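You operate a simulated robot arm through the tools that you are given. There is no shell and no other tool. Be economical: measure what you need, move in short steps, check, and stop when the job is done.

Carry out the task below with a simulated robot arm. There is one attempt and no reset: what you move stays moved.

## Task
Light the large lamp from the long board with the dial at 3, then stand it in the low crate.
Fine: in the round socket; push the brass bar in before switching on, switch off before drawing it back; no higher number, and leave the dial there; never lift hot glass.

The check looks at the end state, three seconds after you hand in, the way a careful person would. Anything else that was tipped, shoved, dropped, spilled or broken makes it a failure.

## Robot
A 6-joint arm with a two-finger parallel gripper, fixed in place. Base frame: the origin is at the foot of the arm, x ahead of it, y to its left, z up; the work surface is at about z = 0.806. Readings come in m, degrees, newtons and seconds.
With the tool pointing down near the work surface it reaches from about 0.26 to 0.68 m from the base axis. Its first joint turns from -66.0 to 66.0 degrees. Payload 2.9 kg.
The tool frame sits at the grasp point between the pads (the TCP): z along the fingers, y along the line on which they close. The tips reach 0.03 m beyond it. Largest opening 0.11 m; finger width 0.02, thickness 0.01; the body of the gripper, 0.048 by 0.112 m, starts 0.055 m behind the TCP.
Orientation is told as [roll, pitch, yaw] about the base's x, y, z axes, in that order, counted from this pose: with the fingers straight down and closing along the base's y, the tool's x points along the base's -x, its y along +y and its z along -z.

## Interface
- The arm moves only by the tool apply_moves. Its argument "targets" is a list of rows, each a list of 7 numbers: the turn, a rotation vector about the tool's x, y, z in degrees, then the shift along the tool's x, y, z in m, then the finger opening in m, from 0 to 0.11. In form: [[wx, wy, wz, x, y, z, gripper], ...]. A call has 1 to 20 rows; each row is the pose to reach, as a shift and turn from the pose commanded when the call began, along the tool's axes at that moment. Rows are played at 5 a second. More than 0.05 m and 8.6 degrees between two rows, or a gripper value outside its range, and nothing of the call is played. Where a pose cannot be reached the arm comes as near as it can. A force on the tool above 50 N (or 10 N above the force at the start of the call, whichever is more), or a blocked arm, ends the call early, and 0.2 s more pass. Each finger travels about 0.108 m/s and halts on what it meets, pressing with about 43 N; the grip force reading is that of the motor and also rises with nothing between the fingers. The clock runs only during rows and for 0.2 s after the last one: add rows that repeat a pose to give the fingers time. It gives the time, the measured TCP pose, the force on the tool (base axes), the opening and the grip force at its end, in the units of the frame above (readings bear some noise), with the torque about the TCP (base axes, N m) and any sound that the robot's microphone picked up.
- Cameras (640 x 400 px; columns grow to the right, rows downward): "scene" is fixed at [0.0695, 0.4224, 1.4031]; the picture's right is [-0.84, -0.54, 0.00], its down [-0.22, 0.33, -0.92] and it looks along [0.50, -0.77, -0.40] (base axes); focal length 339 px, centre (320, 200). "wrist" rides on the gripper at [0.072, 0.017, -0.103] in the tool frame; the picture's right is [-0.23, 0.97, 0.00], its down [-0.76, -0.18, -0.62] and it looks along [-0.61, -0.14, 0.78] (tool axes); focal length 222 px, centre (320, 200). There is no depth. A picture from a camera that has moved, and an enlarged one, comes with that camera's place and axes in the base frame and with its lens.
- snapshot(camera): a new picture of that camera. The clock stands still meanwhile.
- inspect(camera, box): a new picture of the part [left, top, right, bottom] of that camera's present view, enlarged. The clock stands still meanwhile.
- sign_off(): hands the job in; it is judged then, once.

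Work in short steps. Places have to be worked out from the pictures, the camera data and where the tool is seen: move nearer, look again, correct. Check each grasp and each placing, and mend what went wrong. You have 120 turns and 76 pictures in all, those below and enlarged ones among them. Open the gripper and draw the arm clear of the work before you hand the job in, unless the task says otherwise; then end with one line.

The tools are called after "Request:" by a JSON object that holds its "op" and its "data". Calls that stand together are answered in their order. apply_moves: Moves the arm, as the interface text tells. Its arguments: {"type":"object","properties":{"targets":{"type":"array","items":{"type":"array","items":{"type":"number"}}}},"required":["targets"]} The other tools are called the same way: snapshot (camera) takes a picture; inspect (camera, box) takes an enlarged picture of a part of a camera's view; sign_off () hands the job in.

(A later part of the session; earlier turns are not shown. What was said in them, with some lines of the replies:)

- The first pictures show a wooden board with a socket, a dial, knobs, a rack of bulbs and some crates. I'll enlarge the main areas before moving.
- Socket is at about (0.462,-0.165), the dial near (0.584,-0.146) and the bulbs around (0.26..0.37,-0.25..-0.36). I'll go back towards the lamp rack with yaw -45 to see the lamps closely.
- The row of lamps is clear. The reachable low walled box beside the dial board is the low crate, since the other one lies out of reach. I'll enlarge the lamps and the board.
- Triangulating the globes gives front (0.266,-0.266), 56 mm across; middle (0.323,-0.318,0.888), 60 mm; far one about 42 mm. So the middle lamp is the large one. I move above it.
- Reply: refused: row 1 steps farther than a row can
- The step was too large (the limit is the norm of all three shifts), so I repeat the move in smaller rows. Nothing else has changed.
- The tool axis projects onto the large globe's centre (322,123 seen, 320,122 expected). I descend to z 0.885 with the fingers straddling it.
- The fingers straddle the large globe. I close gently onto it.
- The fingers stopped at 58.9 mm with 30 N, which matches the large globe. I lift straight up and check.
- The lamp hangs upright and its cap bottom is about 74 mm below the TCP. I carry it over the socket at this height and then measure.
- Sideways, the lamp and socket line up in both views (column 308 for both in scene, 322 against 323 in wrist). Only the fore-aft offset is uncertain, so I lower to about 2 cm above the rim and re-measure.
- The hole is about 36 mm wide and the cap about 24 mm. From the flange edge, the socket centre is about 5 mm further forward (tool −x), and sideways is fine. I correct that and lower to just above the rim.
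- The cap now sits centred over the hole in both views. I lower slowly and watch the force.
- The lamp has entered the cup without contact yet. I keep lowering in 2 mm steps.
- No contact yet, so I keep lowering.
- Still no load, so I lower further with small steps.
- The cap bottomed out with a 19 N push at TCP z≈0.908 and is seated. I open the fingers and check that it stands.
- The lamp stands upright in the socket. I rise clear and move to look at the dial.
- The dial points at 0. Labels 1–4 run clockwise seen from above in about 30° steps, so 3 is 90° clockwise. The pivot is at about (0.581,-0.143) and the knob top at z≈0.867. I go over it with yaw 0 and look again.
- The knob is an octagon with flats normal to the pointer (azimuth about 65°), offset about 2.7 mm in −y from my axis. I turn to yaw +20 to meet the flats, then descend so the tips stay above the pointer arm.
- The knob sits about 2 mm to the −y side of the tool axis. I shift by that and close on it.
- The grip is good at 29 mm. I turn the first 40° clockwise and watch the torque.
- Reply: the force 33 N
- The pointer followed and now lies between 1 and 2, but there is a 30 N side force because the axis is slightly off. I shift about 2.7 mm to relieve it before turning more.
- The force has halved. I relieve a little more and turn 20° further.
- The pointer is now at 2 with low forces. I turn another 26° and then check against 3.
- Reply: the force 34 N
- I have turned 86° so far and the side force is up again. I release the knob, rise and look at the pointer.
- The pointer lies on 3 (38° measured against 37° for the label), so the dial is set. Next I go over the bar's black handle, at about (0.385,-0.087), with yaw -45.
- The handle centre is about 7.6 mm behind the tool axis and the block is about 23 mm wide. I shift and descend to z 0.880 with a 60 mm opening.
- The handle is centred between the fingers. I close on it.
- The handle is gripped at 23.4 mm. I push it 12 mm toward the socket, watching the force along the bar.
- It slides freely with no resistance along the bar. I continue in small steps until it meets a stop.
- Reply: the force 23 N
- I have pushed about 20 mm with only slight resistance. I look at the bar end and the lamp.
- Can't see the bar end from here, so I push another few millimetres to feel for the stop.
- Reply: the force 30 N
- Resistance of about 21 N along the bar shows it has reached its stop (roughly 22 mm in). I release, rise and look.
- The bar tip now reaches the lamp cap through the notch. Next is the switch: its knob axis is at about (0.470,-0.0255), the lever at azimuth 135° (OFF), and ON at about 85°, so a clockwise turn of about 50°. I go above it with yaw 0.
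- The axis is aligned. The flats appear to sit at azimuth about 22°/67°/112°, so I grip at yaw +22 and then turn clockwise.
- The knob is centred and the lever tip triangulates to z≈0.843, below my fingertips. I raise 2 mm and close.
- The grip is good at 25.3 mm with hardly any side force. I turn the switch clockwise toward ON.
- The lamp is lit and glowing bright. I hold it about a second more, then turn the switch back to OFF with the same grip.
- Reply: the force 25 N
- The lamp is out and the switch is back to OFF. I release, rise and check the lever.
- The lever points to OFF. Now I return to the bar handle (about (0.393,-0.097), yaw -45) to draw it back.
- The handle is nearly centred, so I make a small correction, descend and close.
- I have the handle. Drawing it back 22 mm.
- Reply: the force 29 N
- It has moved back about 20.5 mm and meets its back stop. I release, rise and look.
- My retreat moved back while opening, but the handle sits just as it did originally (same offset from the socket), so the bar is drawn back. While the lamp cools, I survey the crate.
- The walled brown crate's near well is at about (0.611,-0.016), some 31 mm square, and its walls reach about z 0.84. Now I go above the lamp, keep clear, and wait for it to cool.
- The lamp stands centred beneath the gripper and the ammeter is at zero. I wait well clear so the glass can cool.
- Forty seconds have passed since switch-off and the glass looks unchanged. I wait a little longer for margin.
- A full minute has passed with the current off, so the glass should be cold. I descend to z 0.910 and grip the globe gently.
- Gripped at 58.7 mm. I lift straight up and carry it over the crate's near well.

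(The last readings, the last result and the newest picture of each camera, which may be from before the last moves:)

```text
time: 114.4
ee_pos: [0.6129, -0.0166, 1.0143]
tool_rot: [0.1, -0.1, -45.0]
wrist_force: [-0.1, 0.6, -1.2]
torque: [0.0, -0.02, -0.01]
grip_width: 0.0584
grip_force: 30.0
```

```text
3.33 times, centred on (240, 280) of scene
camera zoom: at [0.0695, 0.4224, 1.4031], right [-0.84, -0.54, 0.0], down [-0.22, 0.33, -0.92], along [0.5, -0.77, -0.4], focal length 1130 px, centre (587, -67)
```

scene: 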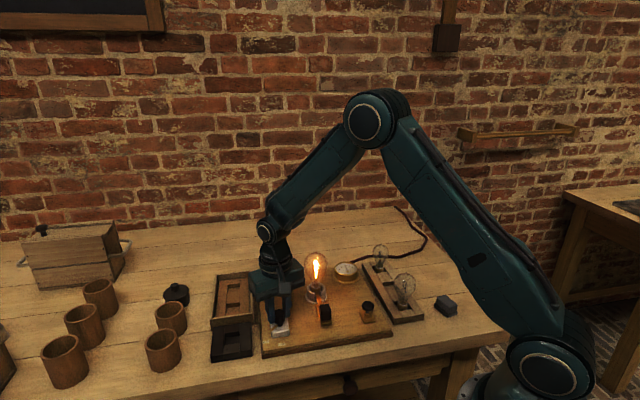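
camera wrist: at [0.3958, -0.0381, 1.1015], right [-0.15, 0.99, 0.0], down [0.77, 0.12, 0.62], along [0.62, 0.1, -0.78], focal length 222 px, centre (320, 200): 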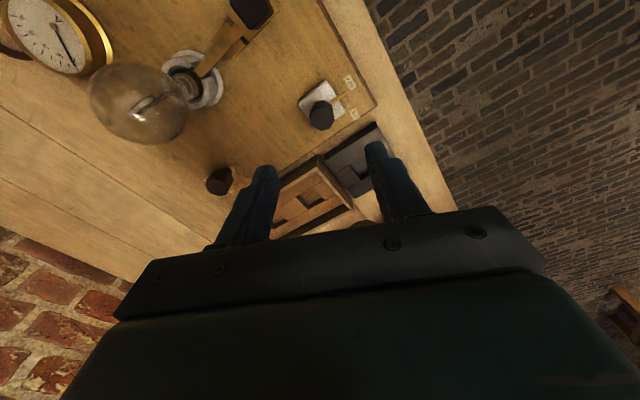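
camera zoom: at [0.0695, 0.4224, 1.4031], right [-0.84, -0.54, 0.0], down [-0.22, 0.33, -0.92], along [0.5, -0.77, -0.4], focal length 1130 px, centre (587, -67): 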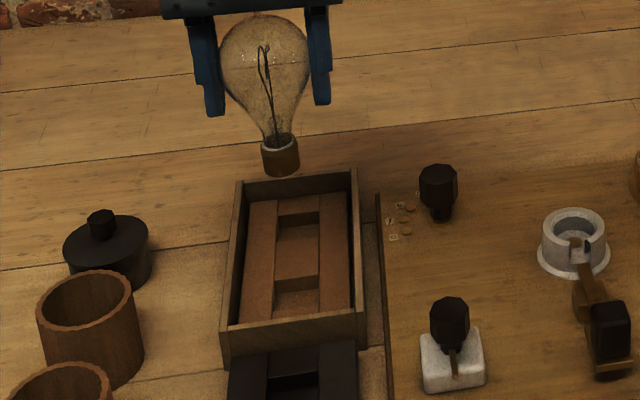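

The cap is nearly over the near well, perhaps 3–4 mm short. I move 3.6 mm forward and lower to just above the crate wall to re-measure.

Request:
{"op": "apply_moves", "data": {"targets": [[0, 0, 0, -0.0036, 0.0005, 0.02, 0.052], [0, 0, 0, -0.0036, 0.0005, 0.05, 0.052], [0, 0, 0, -0.0036, 0.0005, 0.074, 0.052], [0, 0, 0, -0.0036, 0.0005, 0.074, 0.052]]}}

Request:
{"op": "inspect", "data": {"camera": "wrist", "box": [260, 10, 380, 130]}}

Request:
{"op": "inspect", "data": {"camera": "scene", "box": [200, 250, 270, 330]}}

```text
time: 115.4
ee_pos: [0.616, -0.0184, 0.9418]
tool_rot: [0.0, 0.0, -45.1]
wrist_force: [-0.4, 0.1, -0.7]
torque: [0.03, -0.03, -0.02]
grip_width: 0.0588
grip_force: 30.3
```

```text
3.33 times, centred on (320, 70) of wrist
camera zoom: at [0.5779, 0.0452, 1.0448], right [0.85, 0.53, 0.0], down [0.41, -0.66, 0.62], along [0.33, -0.53, -0.78], focal length 740 px, centre (320, 633)
```

zoom: 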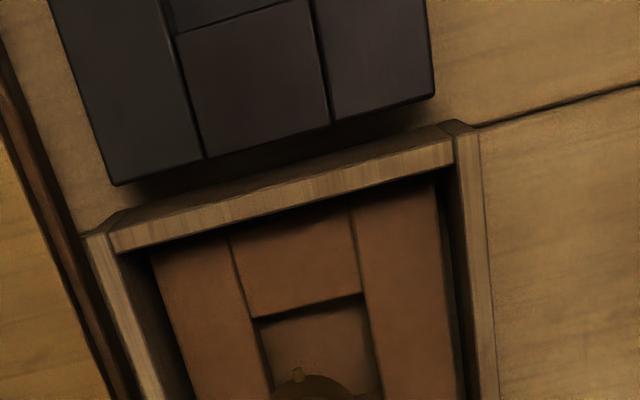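

```text
5.00 times, centred on (235, 290) of scene
camera zoom: at [0.0695, 0.4224, 1.4031], right [-0.84, -0.54, 0.0], down [-0.22, 0.33, -0.92], along [0.5, -0.77, -0.4], focal length 1696 px, centre (745, -250)
```

zoom: 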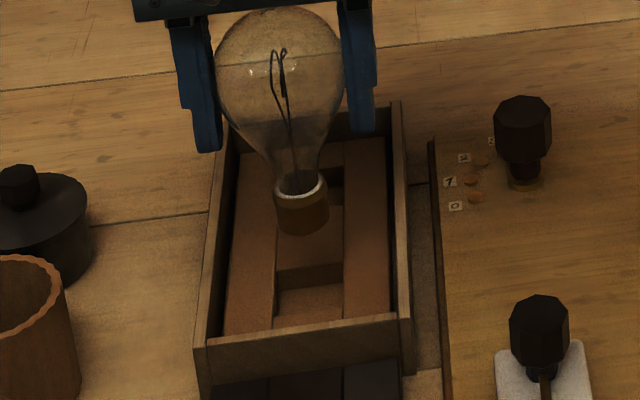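

The well is 30 mm wide, and in both views the cap is centred within about 1–2 mm. I nudge 1 mm sideways and lower gradually.

Request:
{"op": "apply_moves", "data": {"targets": [[0, 0, 0, 0, 0.001, 0.012, 0.052], [0, 0, 0, 0, 0.001, 0.024, 0.052], [0, 0, 0, 0, 0.001, 0.036, 0.052], [0, 0, 0, 0, 0.001, 0.036, 0.052]]}}

Request:
{"op": "inspect", "data": {"camera": "scene", "box": [205, 250, 275, 330]}}

```text
time: 116.4
ee_pos: [0.6168, -0.0169, 0.9051]
tool_rot: [0.0, 0.0, -45.0]
wrist_force: [-0.1, -1.0, 0.2]
torque: [0.0, 0.02, -0.01]
grip_width: 0.0585
grip_force: 30.1
```

```text
5.00 times, centred on (240, 290) of scene
camera zoom: at [0.0695, 0.4224, 1.4031], right [-0.84, -0.54, 0.0], down [-0.22, 0.33, -0.92], along [0.5, -0.77, -0.4], focal length 1696 px, centre (720, -250)
```

zoom: 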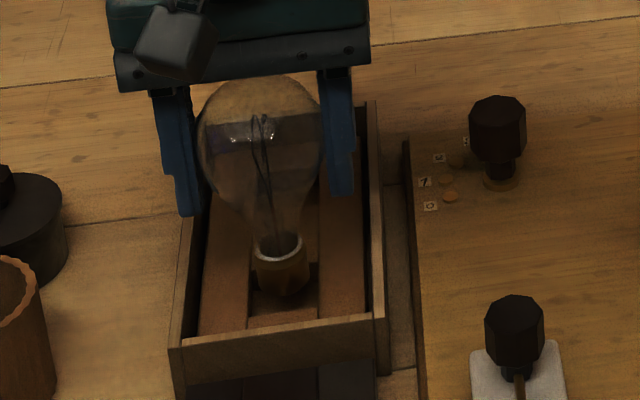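

The cap is right over the well, centred between its sides. I lower in small steps while watching the force.

Request:
{"op": "apply_moves", "data": {"targets": [[0, 0, 0, 0, 0, 0.002, 0.052], [0, 0, 0, 0, 0, 0.004, 0.052], [0, 0, 0, 0, 0, 0.006, 0.052], [0, 0, 0, 0, 0, 0.006, 0.052]]}}

Request:
{"op": "apply_moves", "data": {"targets": [[0, 0, 0, 0, 0, 0.002, 0.052], [0, 0, 0, 0, 0, 0.004, 0.052], [0, 0, 0, 0, 0, 0.004, 0.052]]}}

```text
time: 117.4
ee_pos: [0.6151, -0.0172, 0.8982]
tool_rot: [0.0, 0.1, -45.1]
wrist_force: [0.0, 0.3, -0.9]
torque: [0.0, -0.02, 0.0]
grip_width: 0.0585
grip_force: 30.4
```

```text
time: 118.2
ee_pos: [0.6153, -0.0174, 0.8965]
tool_rot: [0.0, -0.1, -45.0]
wrist_force: [-0.6, 0.6, -0.2]
torque: [0.02, -0.04, 0.01]
grip_width: 0.0589
grip_force: 30.0
```

No contact yet, so I keep lowering.

Request:
{"op": "apply_moves", "data": {"targets": [[0, 0, 0, 0, 0, 0.002, 0.052], [0, 0, 0, 0, 0, 0.004, 0.052], [0, 0, 0, 0, 0, 0.004, 0.052]]}}

Request:
{"op": "apply_moves", "data": {"targets": [[0, 0, 0, 0, 0, 0.0015, 0.052], [0, 0, 0, 0, 0, 0.003, 0.052], [0, 0, 0, 0, 0, 0.003, 0.052]]}}

Request:
{"op": "inspect", "data": {"camera": "scene", "box": [205, 250, 275, 330]}}

```text
time: 119.0
ee_pos: [0.6159, -0.0178, 0.8917]
tool_rot: [-0.1, 0.0, -45.0]
wrist_force: [0.2, -0.4, -0.5]
torque: [-0.02, 0.03, 0.02]
grip_width: 0.0585
grip_force: 30.5
```

```text
time: 119.8
ee_pos: [0.6167, -0.0177, 0.8875]
tool_rot: [-0.1, 0.0, -45.0]
wrist_force: [1.2, -0.2, -0.9]
torque: [-0.03, -0.01, -0.01]
grip_width: 0.0588
grip_force: 30.0
```

```text
5.00 times, centred on (240, 290) of scene
camera zoom: at [0.0695, 0.4224, 1.4031], right [-0.84, -0.54, 0.0], down [-0.22, 0.33, -0.92], along [0.5, -0.77, -0.4], focal length 1696 px, centre (720, -250)
```

zoom: 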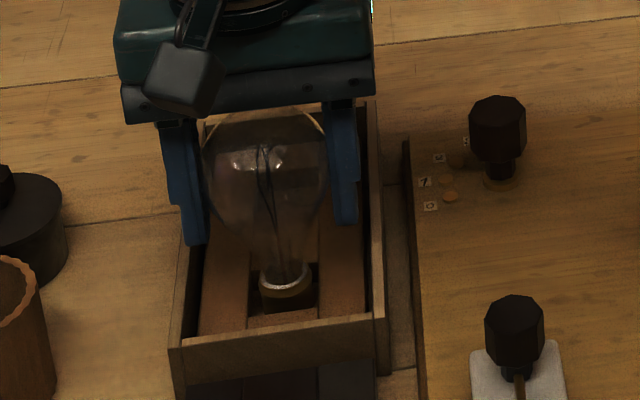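

The cap is going down into the well. I continue with small steps to the floor.

Request:
{"op": "apply_moves", "data": {"targets": [[0, 0, 0, 0, 0, 0.001, 0.052], [0, 0, 0, 0, 0, 0.002, 0.052], [0, 0, 0, 0, 0, 0.002, 0.052]]}}

Request:
{"op": "apply_moves", "data": {"targets": [[0, 0, 0, 0, 0, 0.001, 0.052], [0, 0, 0, 0, 0, 0.002, 0.052], [0, 0, 0, 0, 0, 0.002, 0.052]]}}

```text
time: 120.6
ee_pos: [0.6151, -0.018, 0.8864]
tool_rot: [0.0, 0.0, -44.9]
wrist_force: [-0.9, 0.2, 1.1]
torque: [0.03, 0.05, 0.01]
grip_width: 0.0586
grip_force: 30.8
```

```text
time: 121.4
ee_pos: [0.616, -0.0189, 0.8857]
tool_rot: [0.1, -0.1, -45.0]
wrist_force: [-3.6, -0.1, 15.4]
torque: [0.09, 0.16, 0.04]
grip_width: 0.0587
grip_force: 29.8
```

There is floor contact at 15 N, so the lamp is standing. I open the fingers slowly.

Request:
{"op": "apply_moves", "data": {"targets": [[0, 0, 0, 0, 0, -0.0005, 0.06], [0, 0, 0, 0, 0, -0.0005, 0.066], [0, 0, 0, 0, 0, -0.0005, 0.074], [0, 0, 0, 0, 0, -0.0005, 0.084], [0, 0, 0, 0, 0, -0.0005, 0.084]]}}

Request:
{"op": "inspect", "data": {"camera": "scene", "box": [205, 250, 275, 330]}}

```text
time: 122.6
ee_pos: [0.6168, -0.0172, 0.886]
tool_rot: [0.0, 0.0, -45.1]
wrist_force: [0.1, 0.1, 0.2]
torque: [0.0, -0.01, 0.01]
grip_width: 0.0841
grip_force: 0.2
```

```text
5.00 times, centred on (240, 290) of scene
camera zoom: at [0.0695, 0.4224, 1.4031], right [-0.84, -0.54, 0.0], down [-0.22, 0.33, -0.92], along [0.5, -0.77, -0.4], focal length 1696 px, centre (720, -250)
```

zoom: 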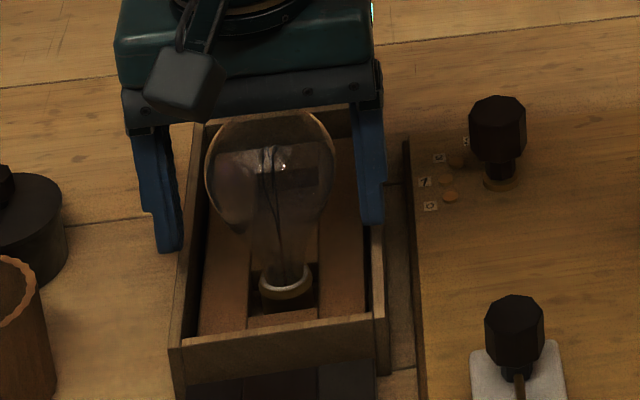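

The lamp stands upright in the well and the fingers are free. I rise straight up and draw clear.

Request:
{"op": "apply_moves", "data": {"targets": [[0, 0, 0, 0, 0, -0.02, 0.084], [0, 0, 0, 0, 0, -0.05, 0.084], [0, 0, 0, 0, 0, -0.09, 0.09], [0, 0, 0, 0, 0, -0.13, 0.1], [0, 0, 0, 0, 0, -0.17, 0.11], [0, 0, 0, 0.03, -0.03, -0.18, 0.11], [0, 0, 0, 0.055, -0.06, -0.18, 0.11], [0, 0, 0, 0.08, -0.09, -0.18, 0.11], [0, 0, 0, 0.08, -0.09, -0.18, 0.11]]}}

Request:
{"op": "snapshot", "data": {"camera": "scene"}}

Request:
{"op": "inspect", "data": {"camera": "scene", "box": [200, 240, 300, 340]}}

Request:
{"op": "snapshot", "data": {"camera": "wrist"}}

```text
time: 124.6
ee_pos: [0.4952, -0.0251, 1.0662]
tool_rot: [0.1, 0.0, -44.9]
wrist_force: [0.0, 0.0, 0.4]
torque: [0.02, -0.02, 0.01]
grip_width: 0.11
grip_force: 0.1
```

```text
7 pictures are left
```

scene: 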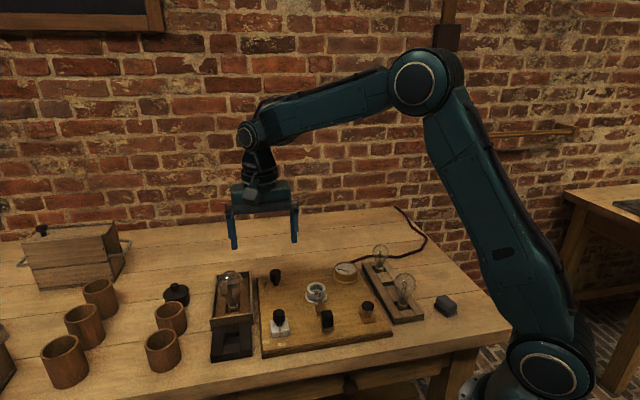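

```text
4.00 times, centred on (250, 290) of scene
camera zoom: at [0.0694, 0.4224, 1.4031], right [-0.84, -0.54, 0.0], down [-0.22, 0.33, -0.92], along [0.5, -0.77, -0.4], focal length 1357 px, centre (600, -160)
```

zoom: 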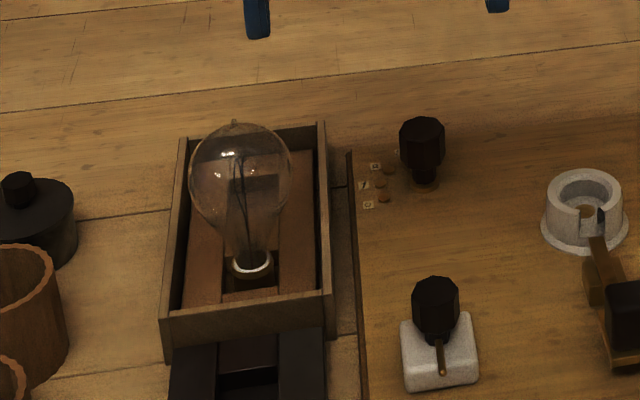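

```text
5 pictures are left
camera wrist: at [0.4579, 0.0395, 1.1695], right [0.85, 0.53, 0.0], down [0.41, -0.66, 0.62], along [0.33, -0.53, -0.78], focal length 222 px, centre (320, 200)
```

wrist: 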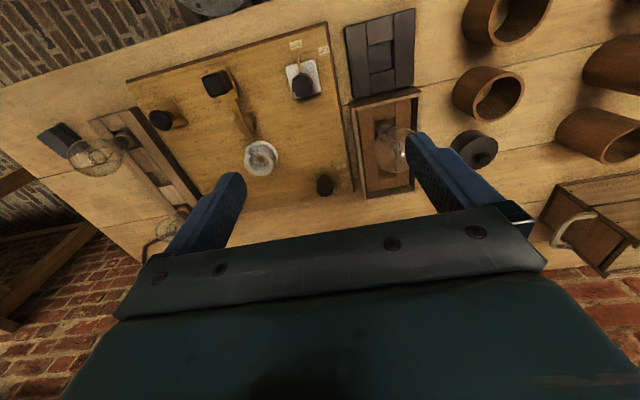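

Everything stands as wanted: lamp in the crate, switch OFF and bar drawn back. One last look confirms the dial's pointer.

Request:
{"op": "inspect", "data": {"camera": "wrist", "box": [290, 150, 370, 210]}}

```text
6.67 times, centred on (330, 180) of wrist
camera zoom: at [0.4579, 0.0395, 1.1695], right [0.85, 0.53, 0.0], down [0.41, -0.66, 0.62], along [0.33, -0.53, -0.78], focal length 1481 px, centre (253, 333)
```

zoom: 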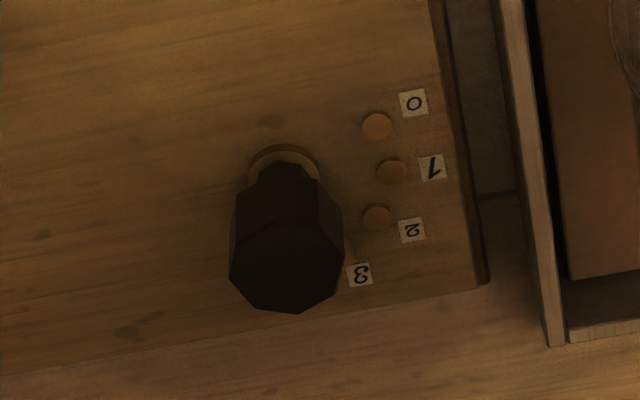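

The pointer is clear of 0, 1 and 2, and its edge shows beside the 3, as I set it. The arm is clear and the gripper open, so I hand in.

Request:
{"op": "sign_off", "data": {}}

```text
The job is handed in.
```

I lit the large lamp in the round socket with the dial at 3, switched it off and drew the bar back, then, after about a minute's cooling, stood it upright in the low walled crate; the dial is still at 3.
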